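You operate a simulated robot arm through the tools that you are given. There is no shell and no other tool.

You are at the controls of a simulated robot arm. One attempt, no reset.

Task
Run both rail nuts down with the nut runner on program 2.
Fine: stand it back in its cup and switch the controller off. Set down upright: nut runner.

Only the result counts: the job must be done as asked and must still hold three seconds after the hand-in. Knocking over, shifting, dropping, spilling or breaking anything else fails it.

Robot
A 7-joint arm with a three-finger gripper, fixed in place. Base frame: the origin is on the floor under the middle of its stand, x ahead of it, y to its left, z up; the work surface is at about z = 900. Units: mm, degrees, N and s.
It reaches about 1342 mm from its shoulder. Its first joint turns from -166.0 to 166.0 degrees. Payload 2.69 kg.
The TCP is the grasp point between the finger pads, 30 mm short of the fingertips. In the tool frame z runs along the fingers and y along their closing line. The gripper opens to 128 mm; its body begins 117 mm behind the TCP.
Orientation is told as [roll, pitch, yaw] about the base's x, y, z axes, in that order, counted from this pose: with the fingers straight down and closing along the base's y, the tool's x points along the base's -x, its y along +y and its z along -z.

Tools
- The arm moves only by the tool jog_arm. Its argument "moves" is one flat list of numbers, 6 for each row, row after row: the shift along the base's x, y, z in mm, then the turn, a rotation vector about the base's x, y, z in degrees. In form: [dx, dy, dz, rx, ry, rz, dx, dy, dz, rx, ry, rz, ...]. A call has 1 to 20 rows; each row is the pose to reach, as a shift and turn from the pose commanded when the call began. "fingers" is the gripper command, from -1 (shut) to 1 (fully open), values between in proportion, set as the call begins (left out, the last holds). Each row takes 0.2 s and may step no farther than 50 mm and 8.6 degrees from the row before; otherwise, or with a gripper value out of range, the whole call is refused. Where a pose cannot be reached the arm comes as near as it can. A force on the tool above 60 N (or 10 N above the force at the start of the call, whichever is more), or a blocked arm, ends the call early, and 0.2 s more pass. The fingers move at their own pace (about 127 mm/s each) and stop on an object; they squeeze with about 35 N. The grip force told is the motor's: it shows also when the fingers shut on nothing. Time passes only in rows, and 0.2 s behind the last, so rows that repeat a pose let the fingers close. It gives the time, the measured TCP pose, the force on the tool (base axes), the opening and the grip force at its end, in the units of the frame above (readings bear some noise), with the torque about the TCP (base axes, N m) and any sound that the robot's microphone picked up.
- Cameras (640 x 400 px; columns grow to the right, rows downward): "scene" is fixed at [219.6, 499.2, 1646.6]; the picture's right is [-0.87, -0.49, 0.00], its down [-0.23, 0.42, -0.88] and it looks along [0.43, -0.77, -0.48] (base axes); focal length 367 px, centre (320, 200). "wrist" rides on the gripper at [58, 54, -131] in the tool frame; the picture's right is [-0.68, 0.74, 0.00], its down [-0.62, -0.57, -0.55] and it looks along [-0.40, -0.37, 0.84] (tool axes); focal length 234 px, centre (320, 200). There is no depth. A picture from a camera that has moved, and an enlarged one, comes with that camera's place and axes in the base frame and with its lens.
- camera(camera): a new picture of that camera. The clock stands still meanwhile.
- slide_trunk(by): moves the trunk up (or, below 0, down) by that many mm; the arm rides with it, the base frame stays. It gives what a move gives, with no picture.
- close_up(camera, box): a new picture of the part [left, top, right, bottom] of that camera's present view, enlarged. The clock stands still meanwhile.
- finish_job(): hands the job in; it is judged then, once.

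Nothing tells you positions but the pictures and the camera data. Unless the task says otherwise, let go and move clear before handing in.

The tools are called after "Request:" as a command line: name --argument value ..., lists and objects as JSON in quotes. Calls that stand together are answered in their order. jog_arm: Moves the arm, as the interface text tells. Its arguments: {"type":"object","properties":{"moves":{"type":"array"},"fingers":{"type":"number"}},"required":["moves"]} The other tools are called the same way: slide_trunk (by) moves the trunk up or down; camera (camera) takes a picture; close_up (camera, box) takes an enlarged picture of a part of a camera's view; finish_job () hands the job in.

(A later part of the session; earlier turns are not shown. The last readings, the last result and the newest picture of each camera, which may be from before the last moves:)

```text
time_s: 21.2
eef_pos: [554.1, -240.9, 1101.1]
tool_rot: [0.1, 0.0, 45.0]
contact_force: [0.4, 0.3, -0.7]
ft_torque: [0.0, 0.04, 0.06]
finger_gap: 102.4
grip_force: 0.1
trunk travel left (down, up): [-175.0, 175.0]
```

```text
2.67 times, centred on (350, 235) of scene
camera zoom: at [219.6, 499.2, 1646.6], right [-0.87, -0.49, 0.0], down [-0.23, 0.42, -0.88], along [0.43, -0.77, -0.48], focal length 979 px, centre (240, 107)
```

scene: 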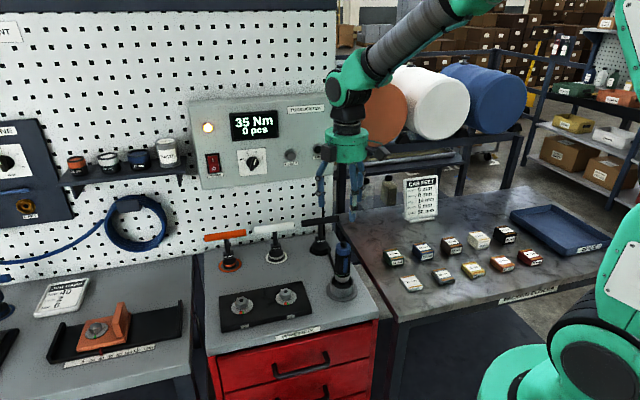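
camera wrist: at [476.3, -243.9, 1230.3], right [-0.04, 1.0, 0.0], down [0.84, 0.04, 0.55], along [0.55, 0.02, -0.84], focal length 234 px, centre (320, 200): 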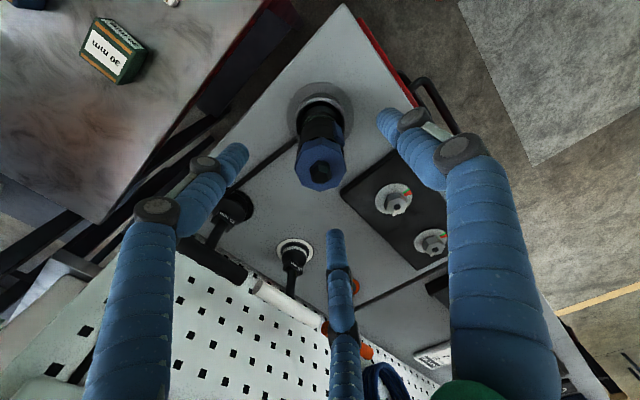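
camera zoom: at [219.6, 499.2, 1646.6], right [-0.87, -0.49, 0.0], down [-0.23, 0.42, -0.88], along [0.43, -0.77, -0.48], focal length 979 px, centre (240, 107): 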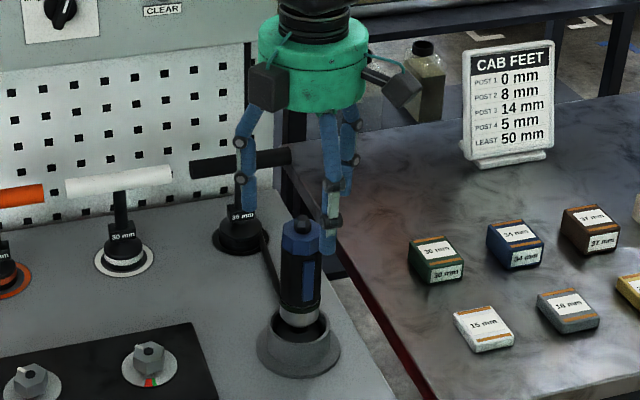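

Request:
close_up --camera "wrist" --box '[260, 70, 380, 210]'

```text
2.86 times, centred on (320, 140) of wrist
camera zoom: at [476.3, -243.9, 1230.3], right [-0.04, 1.0, 0.0], down [0.84, 0.04, 0.55], along [0.55, 0.02, -0.84], focal length 669 px, centre (320, 371)
```

zoom: 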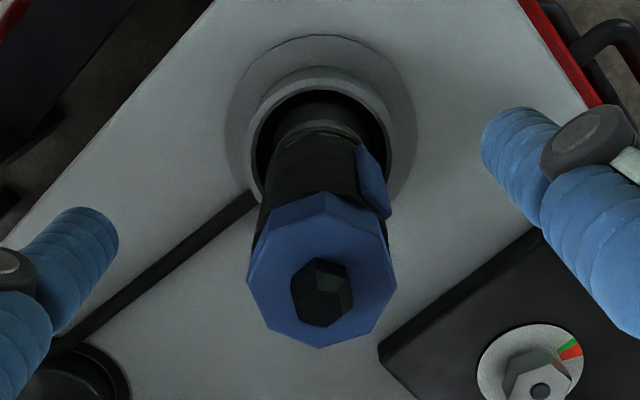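

The runner sits right on the tool axis. I'll descend to z ≈ 1015 and close the fingers on the grip section.

Request:
jog_arm --moves '[0, 0, -22, 0, 0, 0, 0, 0, -44, 0, 0, 0, 0, 0, -66, 0, 0, 0, 0, 0, -86, 0, 0, 0, 0, 0, -86, 0, 0, 0]' --fingers 0.6

Request:
jog_arm --moves '[0, 0, 0, 0, 0, 0, 0, 0, 0, 0, 0, 0, 0, 0, 0, 0, 0, 0, 0, 0, 0, 0, 0, 0]' --fingers -1

Request:
camera --camera "wrist"

Request:
close_up --camera "scene" --box '[300, 190, 390, 310]'

Request:
close_up --camera "scene" --box '[180, 80, 350, 190]'

```text
time_s: 22.4
eef_pos: [555.9, -240.9, 1014.5]
tool_rot: [-0.1, 0.1, 45.0]
contact_force: [1.1, 0.0, 0.0]
ft_torque: [0.0, 0.03, -0.03]
finger_gap: 102.5
grip_force: 0.1
trunk travel left (down, up): [-175.0, 175.0]
```

```text
time_s: 23.4
eef_pos: [554.6, -240.1, 1015.5]
tool_rot: [0.0, 0.1, 45.0]
contact_force: [3.4, -1.5, 4.1]
ft_torque: [-0.06, -0.15, 0.04]
finger_gap: 42.1
grip_force: 35.0
trunk travel left (down, up): [-175.0, 175.0]
```

```text
taken
camera wrist: at [476.5, -242.9, 1145.6], right [-0.04, 1.0, 0.0], down [0.84, 0.04, 0.55], along [0.55, 0.02, -0.84], focal length 234 px, centre (320, 200)
```

wrist: 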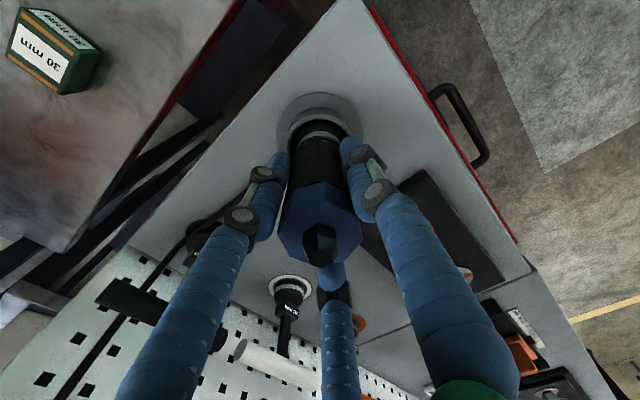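

```text
3.33 times, centred on (345, 250) of scene
camera zoom: at [219.6, 499.2, 1646.6], right [-0.87, -0.49, 0.0], down [-0.23, 0.42, -0.88], along [0.43, -0.77, -0.48], focal length 1224 px, centre (237, 33)
```

zoom: 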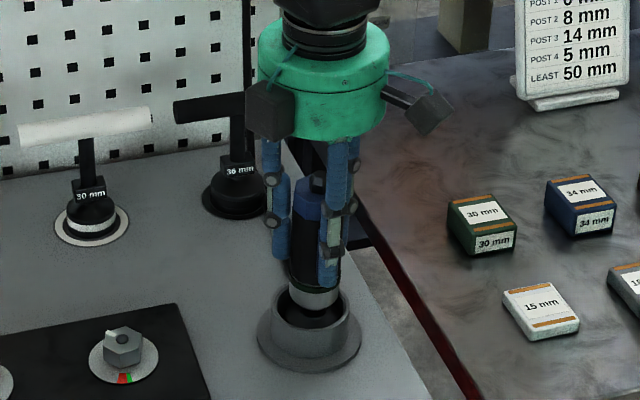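

```text
3.64 times, centred on (265, 135) of scene
camera zoom: at [219.6, 499.2, 1646.6], right [-0.87, -0.49, 0.0], down [-0.23, 0.42, -0.88], along [0.43, -0.77, -0.48], focal length 1335 px, centre (520, 436)
```

zoom: 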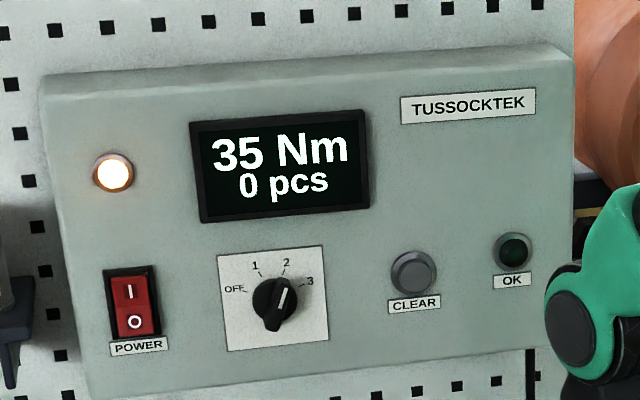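

The runner is held (gap 42 mm, 35 N) at its resting pose, TCP about (555.3,-240.5,1015). I'll lift it straight up out of the cup.

Request:
jog_arm --moves '[0, 0, 10, 0, 0, 0, 0, 0, 25, 0, 0, 0, 0, 0, 45, 0, 0, 0, 0, 0, 70, 0, 0, 0, 0, 0, 95, 0, 0, 0, 0, 0, 120, 0, 0, 0, 0, 0, 120, 0, 0, 0]'

Request:
camera --camera "wrist"

Request:
camera --camera "scene"

Request:
close_up --camera "scene" --box '[290, 150, 400, 310]'

```text
time_s: 25.0
eef_pos: [552.5, -240.5, 1135.5]
tool_rot: [0.2, 0.1, 44.9]
contact_force: [0.1, 0.2, -6.5]
ft_torque: [-0.03, -0.01, 0.04]
finger_gap: 41.9
grip_force: 34.8
trunk travel left (down, up): [-175.0, 175.0]
```

```text
taken
camera wrist: at [474.7, -243.2, 1266.1], right [-0.04, 1.0, 0.0], down [0.84, 0.04, 0.55], along [0.55, 0.02, -0.84], focal length 234 px, centre (320, 200)
```

wrist: 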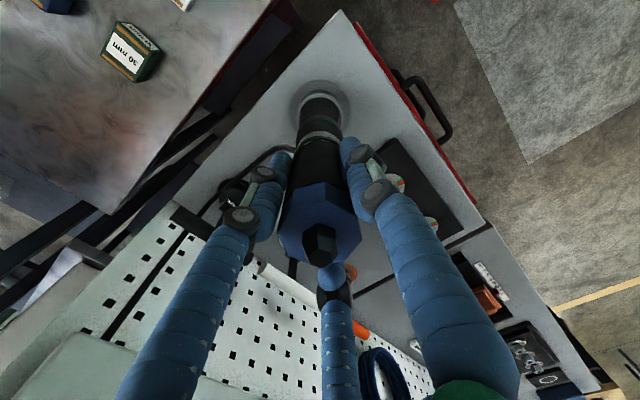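

```text
taken
```

scene: 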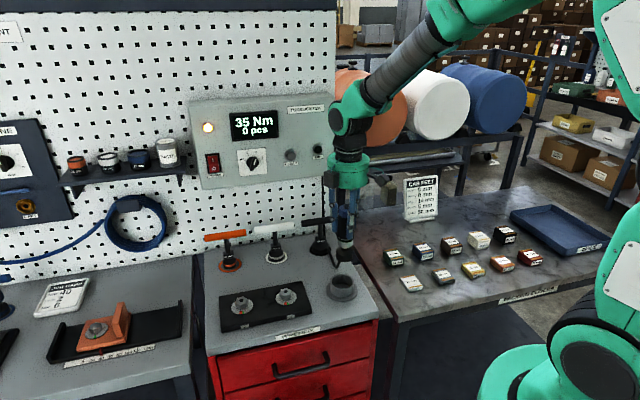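

```text
2.50 times, centred on (345, 230) of scene
camera zoom: at [219.6, 499.2, 1646.6], right [-0.87, -0.49, 0.0], down [-0.23, 0.42, -0.88], along [0.43, -0.77, -0.48], focal length 918 px, centre (258, 125)
```

zoom: 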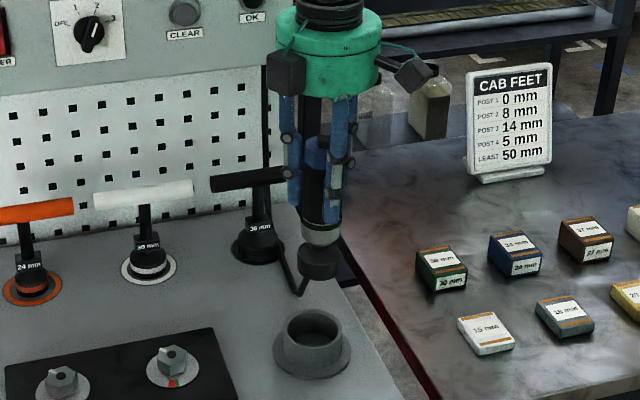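

The runner with its socket is out of the cup (socket end about 109 mm below the TCP). The nuts are at about (672,-118.5) for nut 2 and (758,-33) for nut 1. I'll carry the runner above nut 2 and check alignment.

Request:
jog_arm --moves '[17, 17, 0, 0, 0, 0, 37, 38, 0, 0, 0, 0, 57, 59, -10, 0, 0, 0, 77, 80, -20, 0, 0, 0, 97, 101, -35, 0, 0, 0, 118, 122, -50, 0, 0, 0, 118, 122, -50, 0, 0, 0, 118, 122, -50, 0, 0, 0]'

Request:
camera --camera "wrist"

Request:
close_up --camera "wrist" --box '[260, 40, 380, 140]'

Request:
close_up --camera "scene" --box '[210, 200, 340, 330]'

```text
time_s: 26.8
eef_pos: [672.2, -118.0, 1082.8]
tool_rot: [0.1, 0.1, 45.0]
contact_force: [0.0, 0.3, -6.3]
ft_torque: [0.01, -0.05, 0.0]
finger_gap: 41.9
grip_force: 35.1
trunk travel left (down, up): [-175.0, 175.0]
```

```text
taken
camera wrist: at [593.0, -121.0, 1213.8], right [-0.04, 1.0, 0.0], down [0.84, 0.04, 0.55], along [0.55, 0.02, -0.84], focal length 234 px, centre (320, 200)
```

wrist: 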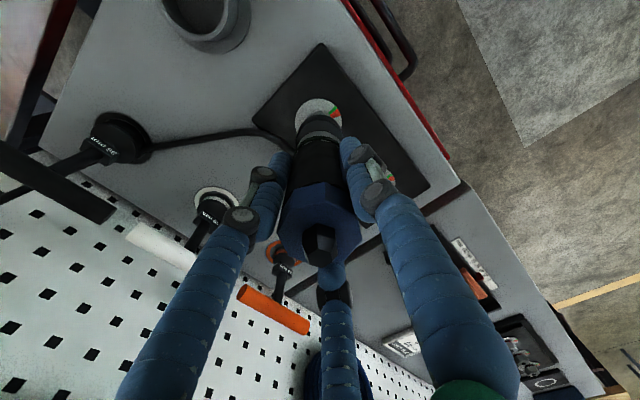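

```text
4.00 times, centred on (320, 90) of wrist
camera zoom: at [593.0, -121.0, 1213.8], right [-0.04, 1.0, 0.0], down [0.84, 0.04, 0.55], along [0.55, 0.02, -0.84], focal length 937 px, centre (320, 640)
```

zoom: 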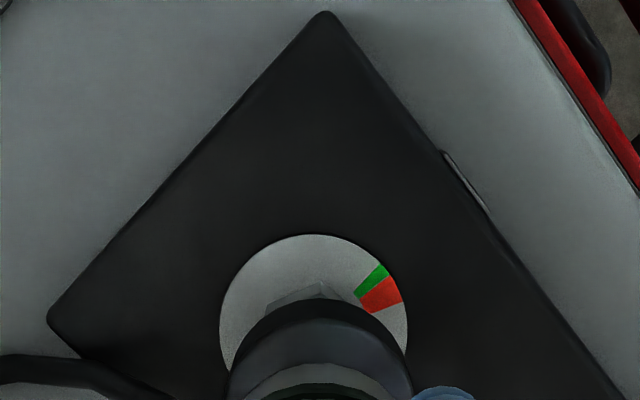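

```text
3.08 times, centred on (275, 265) of scene
camera zoom: at [219.6, 499.2, 1646.6], right [-0.87, -0.49, 0.0], down [-0.23, 0.42, -0.88], along [0.43, -0.77, -0.48], focal length 1130 px, centre (458, 0)
```

zoom: 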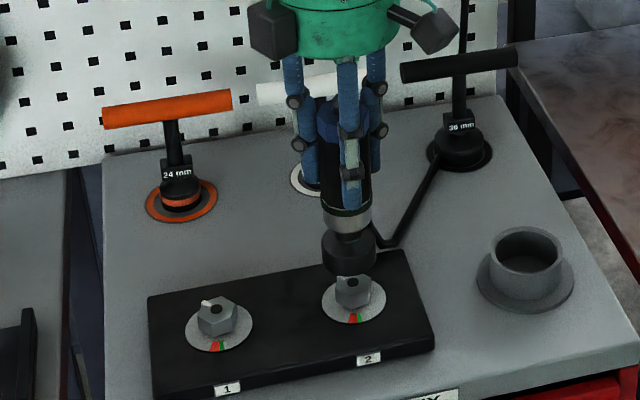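

Request:
close_up --camera "wrist" --box '[285, 85, 355, 135]'

Request:
close_up --camera "scene" --box '[265, 250, 325, 310]'

```text
8.00 times, centred on (320, 110) of wrist
camera zoom: at [593.0, -121.0, 1213.8], right [-0.04, 1.0, 0.0], down [0.84, 0.04, 0.55], along [0.55, 0.02, -0.84], focal length 1873 px, centre (320, 920)
```

zoom: 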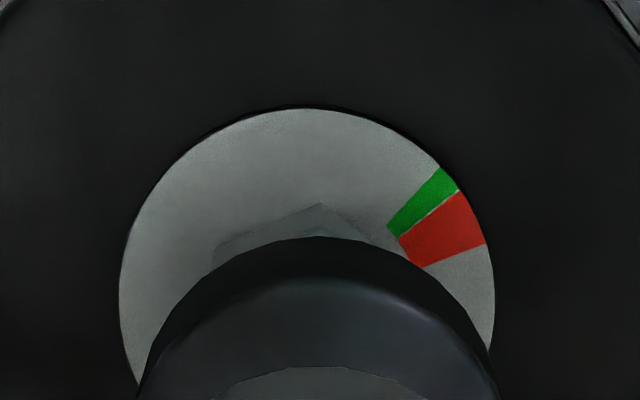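

```text
6.67 times, centred on (295, 280) of scene
camera zoom: at [219.6, 499.2, 1646.6], right [-0.87, -0.49, 0.0], down [-0.23, 0.42, -0.88], along [0.43, -0.77, -0.48], focal length 2448 px, centre (487, -333)
```

zoom: 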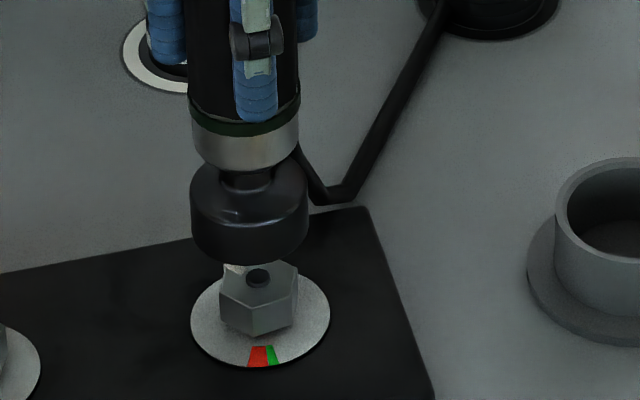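

The nut is about 2 mm to the -y side of the socket axis. I'll correct that and descend slowly toward the nut.

Request:
jog_arm --moves '[-0.2, -2, -5, 0, 0, 0, -0.2, -2, -12, 0, 0, 0, -0.2, -2, -20, 0, 0, 0, -0.2, -2, -20, 0, 0, 0]'

Request:
close_up --camera "wrist" --box '[285, 85, 355, 135]'

Request:
close_up --camera "scene" --box '[265, 250, 325, 310]'

```text
time_s: 27.8
eef_pos: [671.8, -119.0, 1064.9]
tool_rot: [0.1, 0.1, 45.0]
contact_force: [-0.1, -0.2, -7.5]
ft_torque: [0.01, 0.04, -0.02]
finger_gap: 42.2
grip_force: 34.9
trunk travel left (down, up): [-175.0, 175.0]
```

```text
8.00 times, centred on (320, 110) of wrist
camera zoom: at [593.6, -122.5, 1194.4], right [-0.04, 1.0, 0.0], down [0.84, 0.04, 0.55], along [0.55, 0.02, -0.84], focal length 1873 px, centre (320, 920)
```

zoom: 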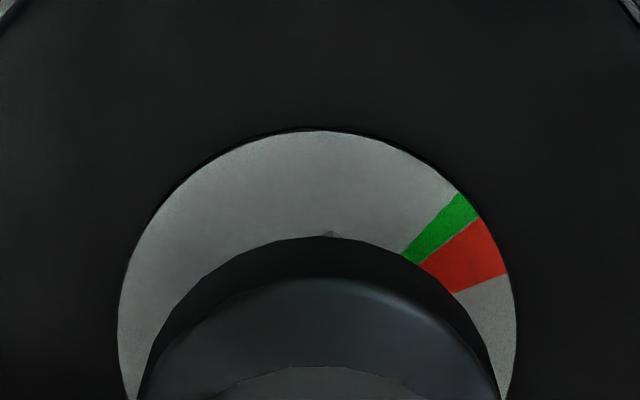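

```text
6.67 times, centred on (295, 280) of scene
camera zoom: at [219.6, 499.2, 1646.6], right [-0.87, -0.49, 0.0], down [-0.23, 0.42, -0.88], along [0.43, -0.77, -0.48], focal length 2448 px, centre (487, -333)
```

zoom: 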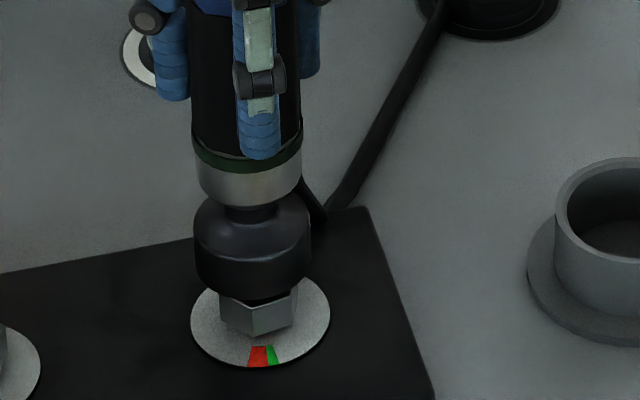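

Alignment looks good to about a millimetre. I'll make a small correction and continue down gently, watching the force.

Request:
jog_arm --moves '[-0.8, -0.2, -4, 0, 0, 0, -0.8, -0.2, -8, 0, 0, 0, -0.8, -0.2, -12, 0, 0, 0, -0.8, -0.2, -16, 0, 0, 0, -0.8, -0.2, -20, 0, 0, 0]'

Request:
close_up --camera "wrist" --box '[285, 85, 355, 135]'

Request:
close_up --camera "scene" --box '[265, 250, 325, 310]'

```text
time_s: 29.0
eef_pos: [670.5, -120.2, 1044.1]
tool_rot: [0.1, 0.1, 45.0]
contact_force: [-0.7, 0.0, -7.3]
ft_torque: [-0.02, 0.0, 0.01]
finger_gap: 41.7
grip_force: 35.3
trunk travel left (down, up): [-175.0, 175.0]
```

```text
8.00 times, centred on (320, 110) of wrist
camera zoom: at [593.2, -122.7, 1174.2], right [-0.04, 1.0, 0.0], down [0.84, 0.04, 0.55], along [0.55, 0.02, -0.84], focal length 1873 px, centre (320, 920)
```

zoom: 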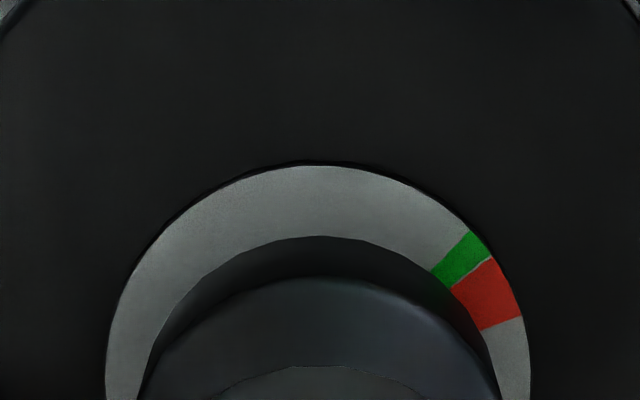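

```text
6.67 times, centred on (295, 280) of scene
camera zoom: at [219.6, 499.2, 1646.6], right [-0.87, -0.49, 0.0], down [-0.23, 0.42, -0.88], along [0.43, -0.77, -0.48], focal length 2448 px, centre (487, -333)
```

zoom: 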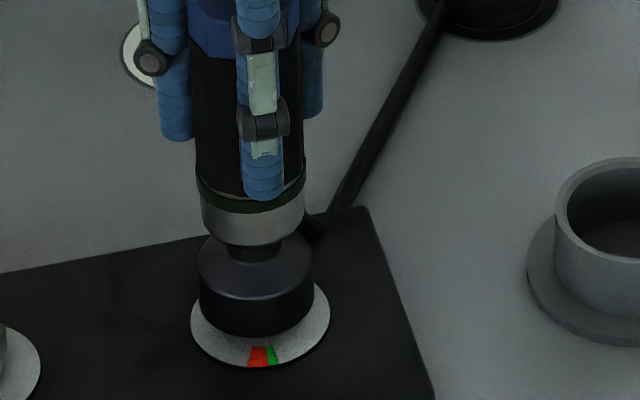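

The socket is sliding down over the nut with no side force. I'll keep going down in small steps until it seats.

Request:
jog_arm --moves '[-0.3, 0, -3, 0, 0, 0, -0.3, 0, -6, 0, 0, 0, -0.3, 0, -9, 0, 0, 0, -0.3, 0, -12, 0, 0, 0, -0.3, 0, -14, 0, 0, 0]'

Request:
close_up --camera "wrist" --box '[285, 85, 355, 135]'

Request:
close_up --camera "scene" --box '[265, 250, 325, 310]'

Request:
close_up --camera "scene" --box '[180, 80, 350, 190]'

```text
time_s: 30.2
eef_pos: [671.3, -119.7, 1033.6]
tool_rot: [-0.3, -0.1, 44.9]
contact_force: [-6.1, 1.9, 30.9]
ft_torque: [-0.3, 0.51, 0.05]
finger_gap: 41.9
grip_force: 35.3
trunk travel left (down, up): [-175.0, 175.0]
```

```text
8.00 times, centred on (320, 110) of wrist
camera zoom: at [592.0, -123.2, 1163.7], right [-0.04, 1.0, 0.0], down [0.83, 0.04, 0.55], along [0.55, 0.02, -0.83], focal length 1873 px, centre (320, 920)
```

zoom: 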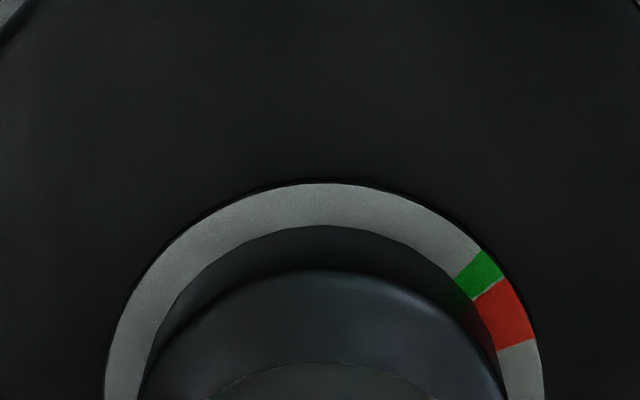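

```text
6.67 times, centred on (295, 280) of scene
camera zoom: at [219.6, 499.2, 1646.6], right [-0.87, -0.49, 0.0], down [-0.23, 0.42, -0.88], along [0.43, -0.77, -0.48], focal length 2448 px, centre (487, -333)
```

zoom: 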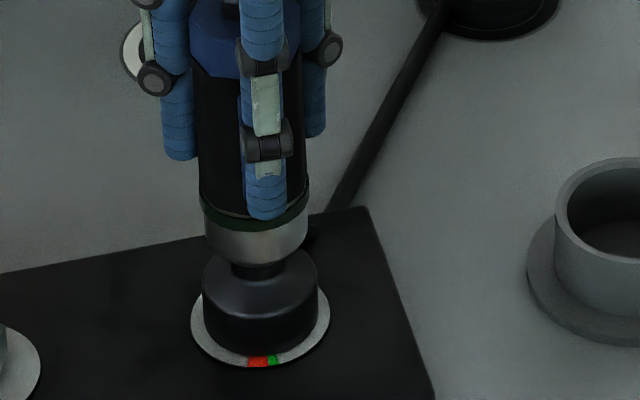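

```text
3.64 times, centred on (265, 135) of scene
camera zoom: at [219.6, 499.2, 1646.6], right [-0.87, -0.49, 0.0], down [-0.23, 0.42, -0.88], along [0.43, -0.77, -0.48], focal length 1335 px, centre (520, 436)
```

zoom: 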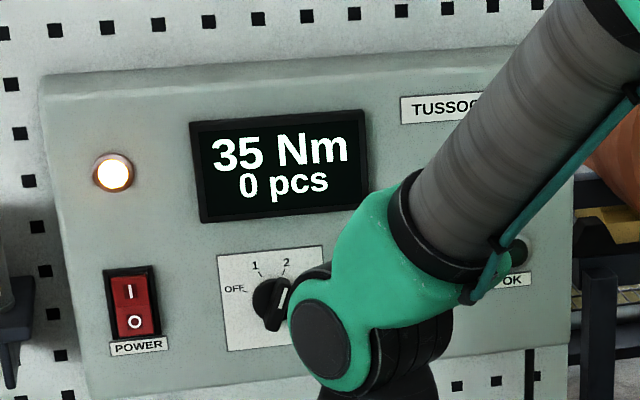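

The socket is seated and pressing with about 31 N, but the controller still shows 0 pcs. I'll press slightly harder and hold, listening for the runner.

Request:
jog_arm --moves '[0, 0, -1, 0, 0, 0, 0, 0, -2, 0, 0, 0, 0, 0, -2, 0, 0, 0, 0, 0, -2, 0, 0, 0, 0, 0, -2, 0, 0, 0]'

Request:
close_up --camera "scene" --box '[180, 80, 350, 190]'

Request:
close_up --camera "wrist" --box '[260, 80, 380, 280]'

```text
time_s: 31.4
eef_pos: [668.8, -120.0, 1029.3]
tool_rot: [0.0, 0.0, 45.0]
contact_force: [-1.0, 2.3, 41.5]
ft_torque: [0.0, -0.08, 0.06]
finger_gap: 41.4
grip_force: 35.5
trunk travel left (down, up): [-175.0, 175.0]
```

```text
3.64 times, centred on (265, 135) of scene
camera zoom: at [219.6, 499.2, 1646.6], right [-0.87, -0.49, 0.0], down [-0.23, 0.42, -0.88], along [0.43, -0.77, -0.48], focal length 1335 px, centre (520, 436)
```

zoom: 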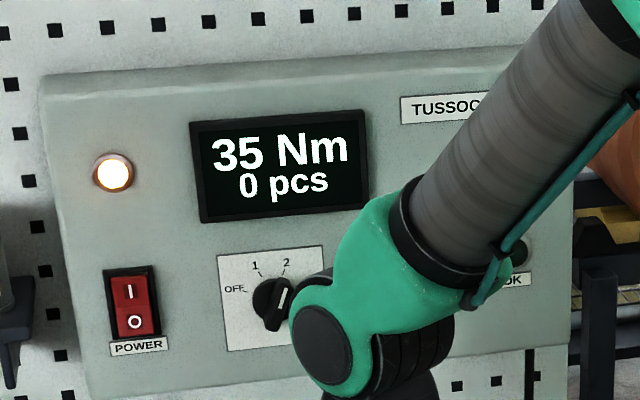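

```text
2.00 times, centred on (320, 180) of wrist
camera zoom: at [590.4, -122.6, 1160.5], right [-0.04, 1.0, 0.0], down [0.83, 0.04, 0.55], along [0.55, 0.02, -0.84], focal length 468 px, centre (320, 240)
```

zoom: 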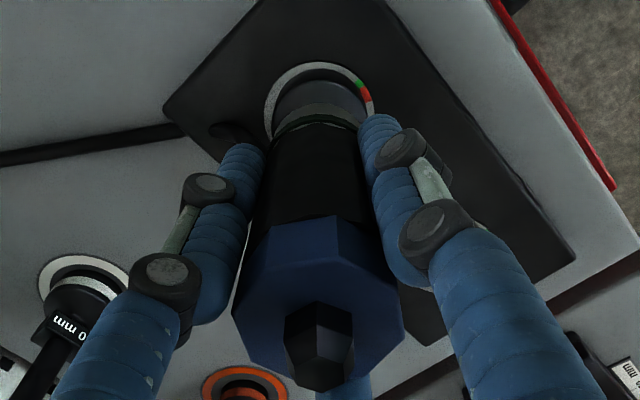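

No response yet; the runner appears to have slid up about 4–5 mm in the grip while the socket stays seated. I'll hold for a couple of seconds to see whether it starts.

Request:
jog_arm --moves '[0, 0, 0, 0, 0, 0, 0, 0, 0, 0, 0, 0, 0, 0, 0, 0, 0, 0, 0, 0, 0, 0, 0, 0, 0, 0, 0, 0, 0, 0, 0, 0, 0, 0, 0, 0, 0, 0, 0, 0, 0, 0, 0, 0, 0, 0, 0, 0, 0, 0, 0, 0, 0, 0, 0, 0, 0, 0, 0, 0]'

Request:
close_up --camera "scene" --box '[180, 80, 350, 190]'

Request:
close_up --camera "scene" --box '[255, 210, 335, 310]'

Request:
close_up --camera "wrist" --box '[260, 80, 380, 280]'

```text
time_s: 33.6
eef_pos: [669.0, -119.8, 1028.2]
tool_rot: [0.1, 0.1, 45.0]
contact_force: [-6.9, 0.9, 12.8]
ft_torque: [0.04, 0.39, 0.0]
finger_gap: 40.9
grip_force: 34.4
trunk travel left (down, up): [-175.0, 175.0]
```

```text
3.64 times, centred on (265, 135) of scene
camera zoom: at [219.6, 499.2, 1646.6], right [-0.87, -0.49, 0.0], down [-0.23, 0.42, -0.88], along [0.43, -0.77, -0.48], focal length 1335 px, centre (520, 436)
```

zoom: 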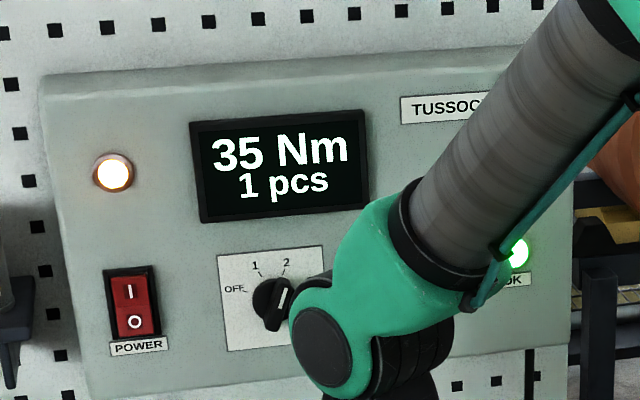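

```text
4.00 times, centred on (295, 260) of scene
camera zoom: at [219.6, 499.2, 1646.6], right [-0.87, -0.49, 0.0], down [-0.23, 0.42, -0.88], along [0.43, -0.77, -0.48], focal length 1469 px, centre (420, -40)
```

zoom: 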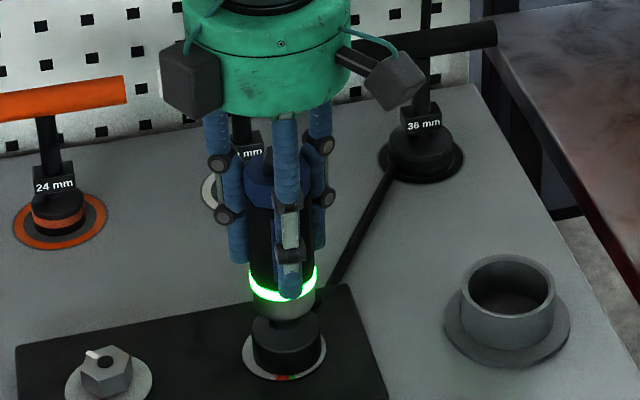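

```text
2.00 times, centred on (320, 180) of wrist
camera zoom: at [590.5, -122.7, 1159.0], right [-0.04, 1.0, 0.0], down [0.84, 0.04, 0.55], along [0.55, 0.02, -0.84], focal length 468 px, centre (320, 240)
```

zoom: 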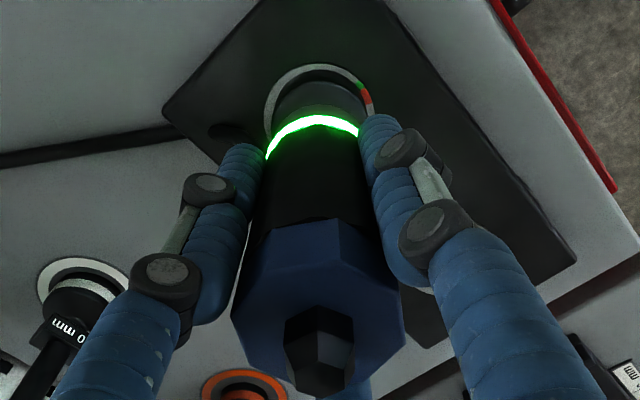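

Nut 2 is done: the screen shows 1 pcs with green OK lamps. I'll lift off, move toward nut 1 and check nut 2's mark.

Request:
jog_arm --moves '[0, 0, 5, 0, 0, 0, 0, 0, 12, 0, 0, 0, 0, 0, 25, 0, 0, 0, 0, 0, 40, 0, 0, 0, 0, 0, 52, 0, 0, 0, 0, 0, 52, 0, 0, 0]'

Request:
close_up --camera "scene" --box '[215, 230, 335, 330]'

Request:
camera --camera "wrist"

```text
time_s: 35.0
eef_pos: [672.6, -120.7, 1080.8]
tool_rot: [0.1, 0.0, 45.0]
contact_force: [-0.3, -0.7, -7.0]
ft_torque: [-0.04, -0.03, -0.02]
finger_gap: 40.9
grip_force: 34.6
trunk travel left (down, up): [-175.0, 175.0]
```

```text
4.00 times, centred on (275, 280) of scene
camera zoom: at [219.6, 499.2, 1646.6], right [-0.87, -0.49, 0.0], down [-0.23, 0.42, -0.88], along [0.43, -0.77, -0.48], focal length 1469 px, centre (500, -120)
```

zoom: 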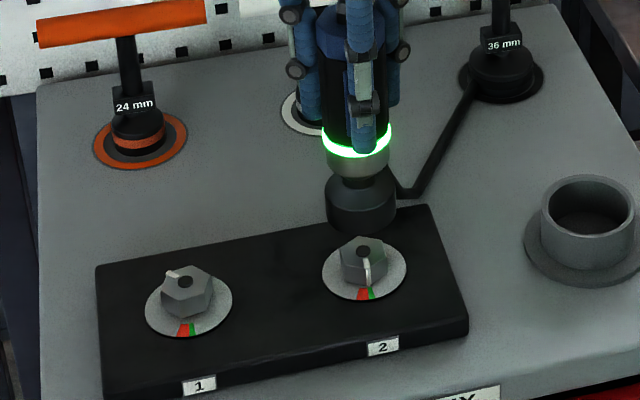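

```text
taken
camera wrist: at [593.2, -123.4, 1210.8], right [-0.04, 1.0, 0.0], down [0.84, 0.04, 0.55], along [0.55, 0.02, -0.84], focal length 234 px, centre (320, 200)
```

wrist: 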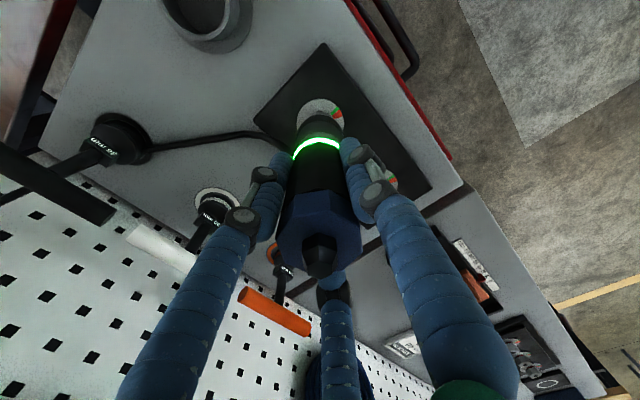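

Nut 2's mark now points to the front zone. Next I'll carry the runner over nut 1, at about (756,-34), and check alignment.

Request:
jog_arm --moves '[15, 16, 2, 0, 0, 0, 35, 36, 2, 0, 0, 0, 55, 57, 2, 0, 0, 0, 72, 74, 2, 0, 0, 0, 84, 86.6, 2, 0, 0, 0, 84, 86.6, 2, 0, 0, 0, 84, 86.6, 2, 0, 0, 0]'

Request:
close_up --camera "wrist" --box '[285, 85, 355, 135]'

Request:
close_up --camera "scene" --box '[220, 250, 300, 320]'

Request:
camera --camera "wrist"

```text
time_s: 36.6
eef_pos: [753.9, -34.4, 1082.7]
tool_rot: [0.1, 0.1, 45.0]
contact_force: [0.0, -0.4, -6.5]
ft_torque: [-0.01, 0.02, 0.03]
finger_gap: 40.5
grip_force: 34.8
trunk travel left (down, up): [-175.0, 175.0]
```

```text
8.00 times, centred on (320, 110) of wrist
camera zoom: at [675.6, -36.7, 1212.9], right [-0.04, 1.0, 0.0], down [0.84, 0.04, 0.55], along [0.55, 0.02, -0.84], focal length 1873 px, centre (320, 920)
```

zoom: 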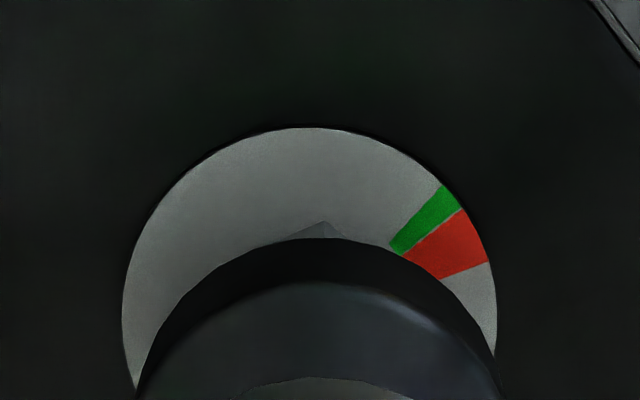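

```text
5.71 times, centred on (260, 285) of scene
camera zoom: at [219.6, 499.2, 1646.6], right [-0.87, -0.49, 0.0], down [-0.23, 0.42, -0.88], along [0.43, -0.77, -0.48], focal length 2098 px, centre (663, -286)
```

zoom: 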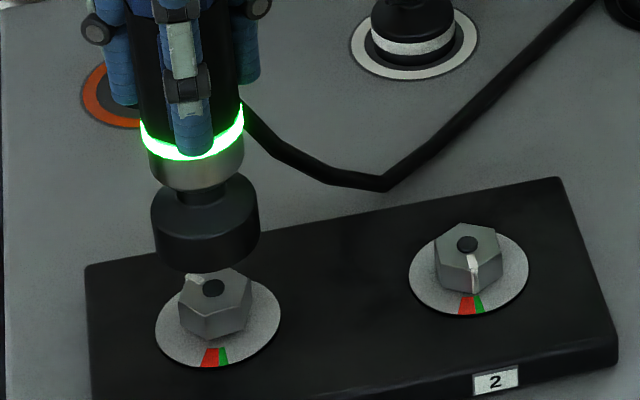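

```text
taken
camera wrist: at [675.6, -36.7, 1212.9], right [-0.04, 1.0, 0.0], down [0.84, 0.04, 0.55], along [0.55, 0.02, -0.84], focal length 234 px, centre (320, 200)
```

wrist: 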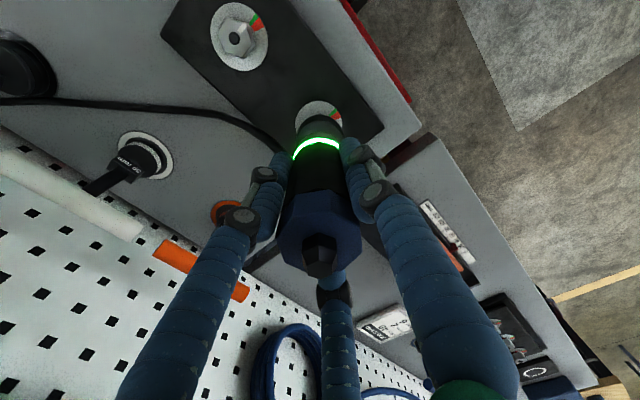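

Nut 1 is about (+1,-1) mm from the socket axis. I'll correct and descend partway, then check again and look at nut 2's mark.

Request:
jog_arm --moves '[1.1, -1.1, -6, 0, 0, 0, 1.1, -1.1, -14, 0, 0, 0, 1.1, -1.1, -22, 0, 0, 0, 1.1, -1.1, -30, 0, 0, 0, 1.1, -1.1, -35, 0, 0, 0, 1.1, -1.1, -35, 0, 0, 0]'

Request:
close_up --camera "wrist" --box '[285, 85, 355, 135]'

Request:
close_up --camera "scene" --box '[220, 250, 300, 320]'

Request:
close_up --camera "scene" --box '[270, 280, 310, 310]'

```text
time_s: 38.0
eef_pos: [756.2, -34.9, 1047.0]
tool_rot: [0.1, 0.1, 45.1]
contact_force: [0.2, 1.1, -5.6]
ft_torque: [-0.05, 0.0, -0.02]
finger_gap: 41.0
grip_force: 34.8
trunk travel left (down, up): [-175.0, 175.0]
```

```text
8.00 times, centred on (320, 110) of wrist
camera zoom: at [677.3, -37.6, 1177.5], right [-0.04, 1.0, 0.0], down [0.84, 0.04, 0.55], along [0.55, 0.02, -0.84], focal length 1873 px, centre (320, 920)
```

zoom: 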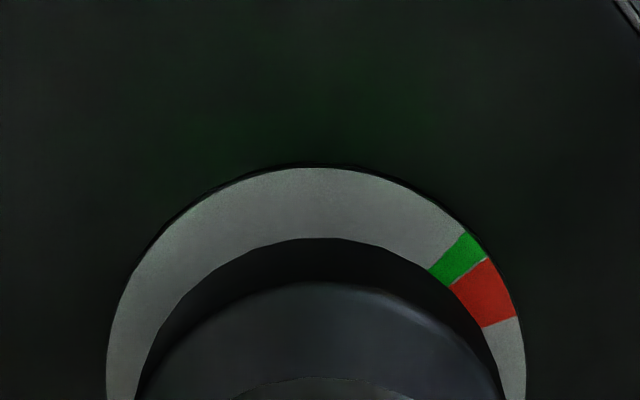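

```text
5.71 times, centred on (260, 285) of scene
camera zoom: at [219.6, 499.2, 1646.6], right [-0.87, -0.49, 0.0], down [-0.23, 0.42, -0.88], along [0.43, -0.77, -0.48], focal length 2098 px, centre (663, -286)
```

zoom: 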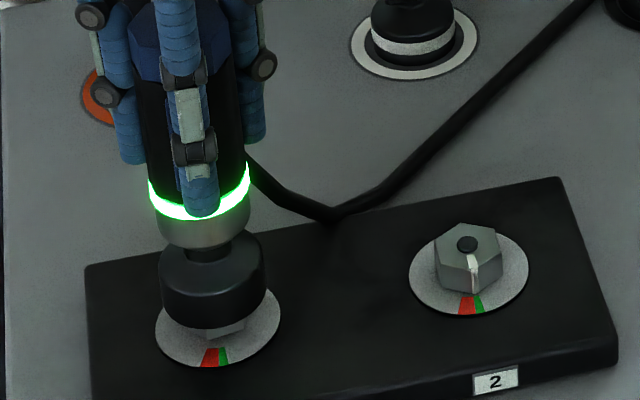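

```text
13.33 times, centred on (290, 295) of scene
camera zoom: at [219.6, 499.2, 1646.6], right [-0.87, -0.49, 0.0], down [-0.23, 0.42, -0.88], along [0.43, -0.77, -0.48], focal length 4896 px, centre (720, -1067)
```

zoom: 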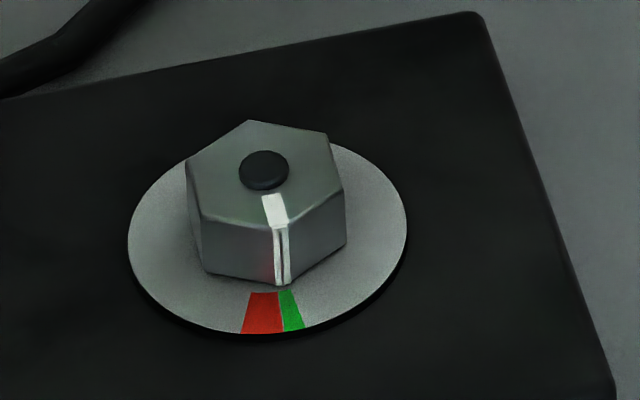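

Nut 2's mark is in the green, and the socket is well aligned over nut 1. I'll continue down, press with about the same force as before and hold.

Request:
jog_arm --moves '[-0.3, 0, -5, 0, 0, 0, -0.3, 0, -10, 0, 0, 0, -0.3, 0, -14, 0, 0, 0, -0.3, 0, -17, 0, 0, 0, -0.3, 0, -19, 0, 0, 0, -0.3, 0, -21, 0, 0, 0, -0.3, 0, -21, 0, 0, 0]'

Request:
close_up --camera "scene" --box '[180, 80, 350, 190]'

Request:
close_up --camera "scene" --box '[220, 230, 300, 320]'

```text
time_s: 39.6
eef_pos: [754.9, -34.5, 1028.1]
tool_rot: [0.0, 0.0, 45.0]
contact_force: [-3.8, 4.5, 18.9]
ft_torque: [0.26, 0.51, 0.06]
finger_gap: 40.9
grip_force: 34.5
trunk travel left (down, up): [-175.0, 175.0]
```

```text
3.64 times, centred on (265, 135) of scene
camera zoom: at [219.6, 499.2, 1646.6], right [-0.87, -0.49, 0.0], down [-0.23, 0.42, -0.88], along [0.43, -0.77, -0.48], focal length 1335 px, centre (520, 436)
```

zoom: 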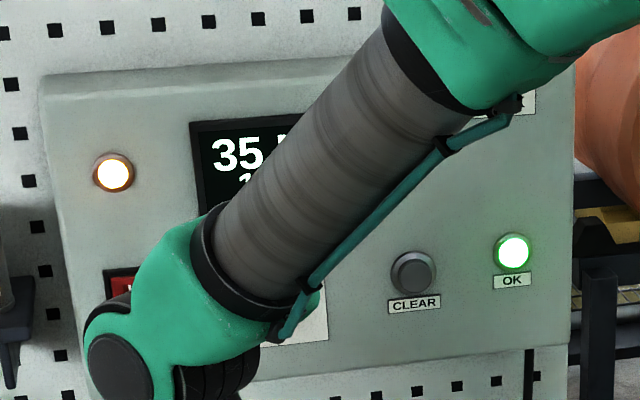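

```text
4.44 times, centred on (260, 275) of scene
camera zoom: at [219.6, 499.2, 1646.6], right [-0.87, -0.49, 0.0], down [-0.23, 0.42, -0.88], along [0.43, -0.77, -0.48], focal length 1632 px, centre (587, -133)
```

zoom: 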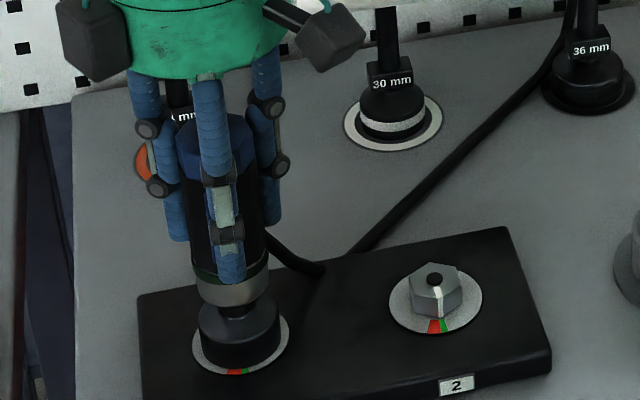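

The socket is seated on nut 1 with about 19 N and the runner's ring has gone dark. I'll press a little more and hold.

Request:
jog_arm --moves '[0, 0, -1.5, 0, 0, 0, 0, 0, -3, 0, 0, 0, 0, 0, -3, 0, 0, 0, 0, 0, -3, 0, 0, 0, 0, 0, -3, 0, 0, 0, 0, 0, -3, 0, 0, 0, 0, 0, -3, 0, 0, 0]'

Request:
close_up --camera "scene" --box '[180, 80, 350, 190]'

Request:
close_up --camera "scene" --box '[220, 230, 300, 320]'

```text
time_s: 41.2
eef_pos: [752.9, -34.1, 1023.4]
tool_rot: [0.1, 0.1, 45.0]
contact_force: [-0.9, 8.1, 38.5]
ft_torque: [0.01, 0.44, 0.31]
finger_gap: 41.4
grip_force: 34.9
trunk travel left (down, up): [-175.0, 175.0]
```

```text
3.64 times, centred on (265, 135) of scene
camera zoom: at [219.6, 499.2, 1646.6], right [-0.87, -0.49, 0.0], down [-0.23, 0.42, -0.88], along [0.43, -0.77, -0.48], focal length 1335 px, centre (520, 436)
```

zoom: 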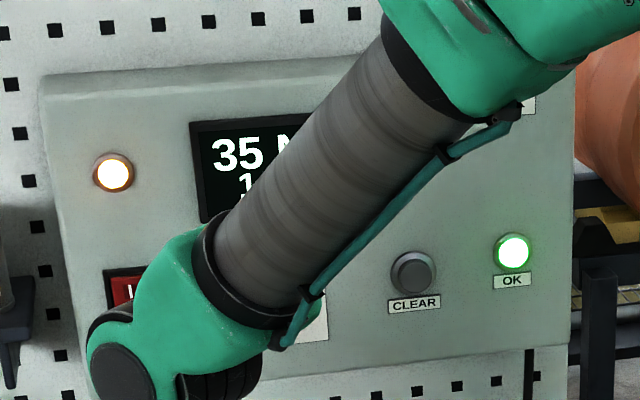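

```text
4.44 times, centred on (260, 275) of scene
camera zoom: at [219.6, 499.2, 1646.6], right [-0.87, -0.49, 0.0], down [-0.23, 0.42, -0.88], along [0.43, -0.77, -0.48], focal length 1632 px, centre (587, -133)
```

zoom: 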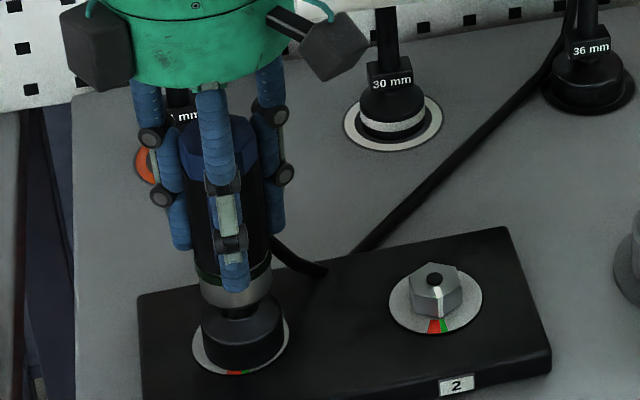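

Request:
jog_arm --moves '[0, 0, 0, 0, 0, 0, 0, 0, 0, 0, 0, 0, 0, 0, 0, 0, 0, 0, 0, 0, 0, 0, 0, 0, 0, 0, 0, 0, 0, 0, 0, 0, 0, 0, 0, 0, 0, 0, 0, 0, 0, 0, 0, 0, 0, 0, 0, 0]'

Request:
close_up --camera "scene" --box '[180, 80, 350, 190]'

Request:
close_up --camera "scene" --box '[220, 230, 300, 320]'

Request:
camera --camera "wrist"

```text
time_s: 43.0
eef_pos: [753.4, -34.0, 1023.7]
tool_rot: [0.0, 0.1, 45.0]
contact_force: [-7.5, -0.3, 11.9]
ft_torque: [-0.01, 0.34, -0.06]
finger_gap: 41.0
grip_force: 34.9
trunk travel left (down, up): [-175.0, 175.0]
```

```text
3.64 times, centred on (265, 135) of scene
camera zoom: at [219.6, 499.2, 1646.6], right [-0.87, -0.49, 0.0], down [-0.23, 0.42, -0.88], along [0.43, -0.77, -0.48], focal length 1335 px, centre (520, 436)
```

zoom: 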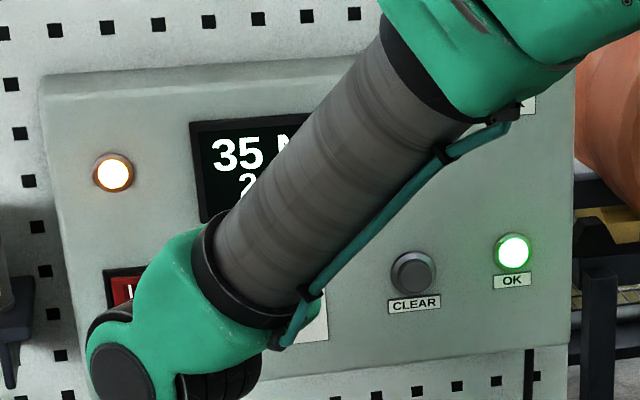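

```text
4.44 times, centred on (260, 275) of scene
camera zoom: at [219.6, 499.2, 1646.6], right [-0.87, -0.49, 0.0], down [-0.23, 0.42, -0.88], along [0.43, -0.77, -0.48], focal length 1632 px, centre (587, -133)
```

zoom: 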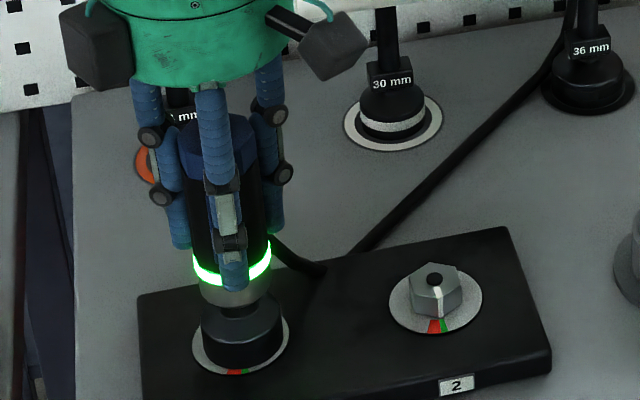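

```text
taken
camera wrist: at [675.2, -37.6, 1153.5], right [-0.04, 1.0, 0.0], down [0.84, 0.04, 0.55], along [0.55, 0.02, -0.84], focal length 234 px, centre (320, 200)
```

wrist: 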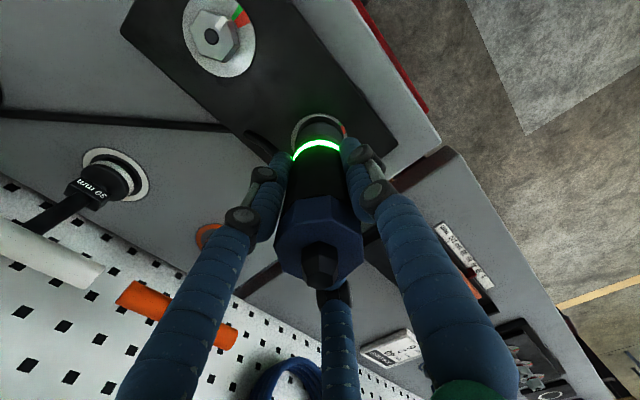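

Both nuts are run: 2 pcs with green OK. I'll lift the runner clear and check nut 1's mark.

Request:
jog_arm --moves '[0, 0, 5, 0, 0, 0, 0, 0, 12, 0, 0, 0, 0, 0, 25, 0, 0, 0, 0, 0, 42, 0, 0, 0, 0, 0, 60, 0, 0, 0, 0, 0, 75, 0, 0, 0, 0, 0, 75, 0, 0, 0]'

Request:
close_up --camera "scene" --box '[220, 280, 310, 330]'

Request:
close_up --camera "scene" --box '[200, 200, 310, 320]'

```text
time_s: 44.6
eef_pos: [756.1, -34.9, 1097.3]
tool_rot: [0.0, 0.2, 44.9]
contact_force: [-0.5, -0.5, -7.5]
ft_torque: [-0.01, -0.05, -0.01]
finger_gap: 41.3
grip_force: 34.7
trunk travel left (down, up): [-175.0, 175.0]
```

```text
7.11 times, centred on (265, 305) of scene
camera zoom: at [219.6, 499.2, 1646.6], right [-0.87, -0.49, 0.0], down [-0.23, 0.42, -0.88], along [0.43, -0.77, -0.48], focal length 2611 px, centre (711, -547)
```

zoom: 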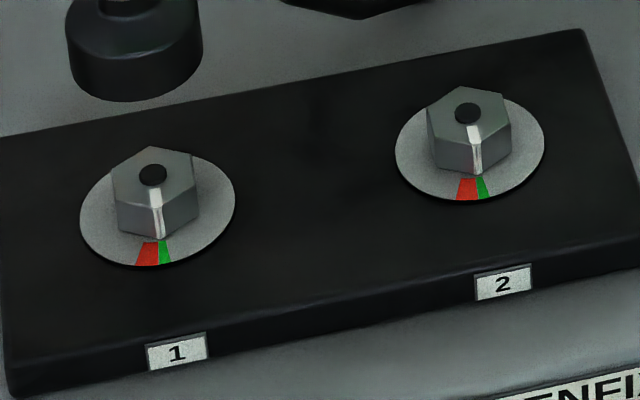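

```text
3.33 times, centred on (255, 260) of scene
camera zoom: at [219.6, 499.2, 1646.6], right [-0.87, -0.49, 0.0], down [-0.23, 0.42, -0.88], along [0.43, -0.77, -0.48], focal length 1224 px, centre (537, 0)
```

zoom: 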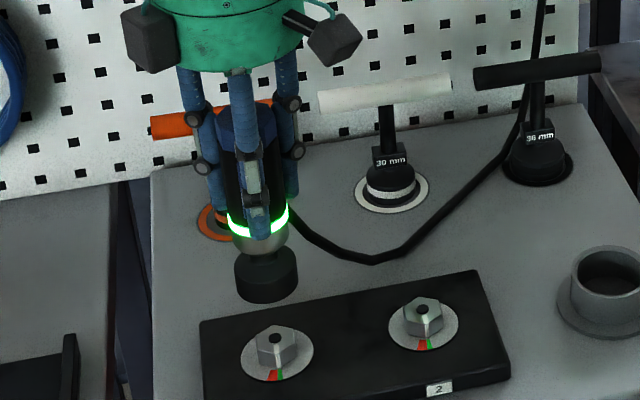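

Both nut marks are in the green. Now I'll carry the runner back above its cup at about (555.5,-240.5).

Request:
jog_arm --moves '[-10, -10, 0, 0, 0, 0, -28, -29, 0, 0, 0, 0, -48, -49, 0, 0, 0, 0, -70, -72, 0, 0, 0, 0, -92, -94, 0, 0, 0, 0, -114, -117, 0, 0, 0, 0, -136, -139, 0, 0, 0, 0, -158, -162, 0, 0, 0, 0, -178, -183, 0, 0, 0, 0, -192, -197, 0, 0, 0, 0, -200.6, -205.7, -5, 0, 0, 0, -200.6, -205.7, -10, 0, 0, 0, -200.6, -205.7, -10, 0, 0, 0]'

Request:
camera --camera "wrist"

Request:
close_up --camera "wrist" --box '[270, 60, 370, 150]'

Request:
close_up --camera "scene" --box '[295, 210, 385, 310]'

```text
time_s: 47.4
eef_pos: [554.4, -241.5, 1087.9]
tool_rot: [0.1, 0.1, 45.0]
contact_force: [0.1, 0.4, -7.9]
ft_torque: [0.03, 0.03, 0.01]
finger_gap: 41.1
grip_force: 34.8
trunk travel left (down, up): [-175.0, 175.0]
```

```text
taken
camera wrist: at [476.2, -243.7, 1218.8], right [-0.04, 1.0, 0.0], down [0.84, 0.04, 0.55], along [0.55, 0.02, -0.84], focal length 234 px, centre (320, 200)
```

wrist: 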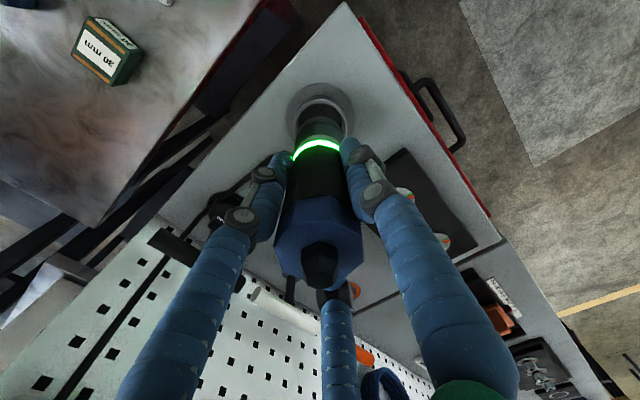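

```text
4.44 times, centred on (320, 105) of wrist
camera zoom: at [476.2, -243.7, 1218.8], right [-0.04, 1.0, 0.0], down [0.84, 0.04, 0.55], along [0.55, 0.02, -0.84], focal length 1041 px, centre (320, 622)
```

zoom: 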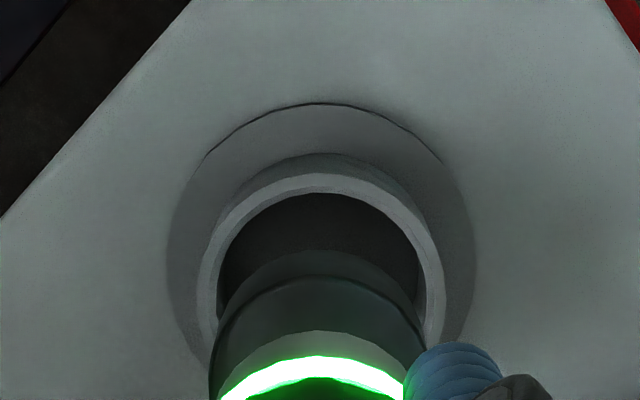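

```text
4.00 times, centred on (340, 260) of scene
camera zoom: at [219.6, 499.2, 1646.6], right [-0.87, -0.49, 0.0], down [-0.23, 0.42, -0.88], along [0.43, -0.77, -0.48], focal length 1469 px, centre (240, -40)
```

zoom: 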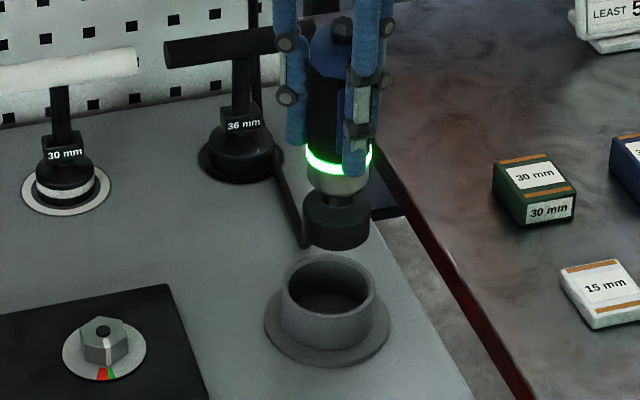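

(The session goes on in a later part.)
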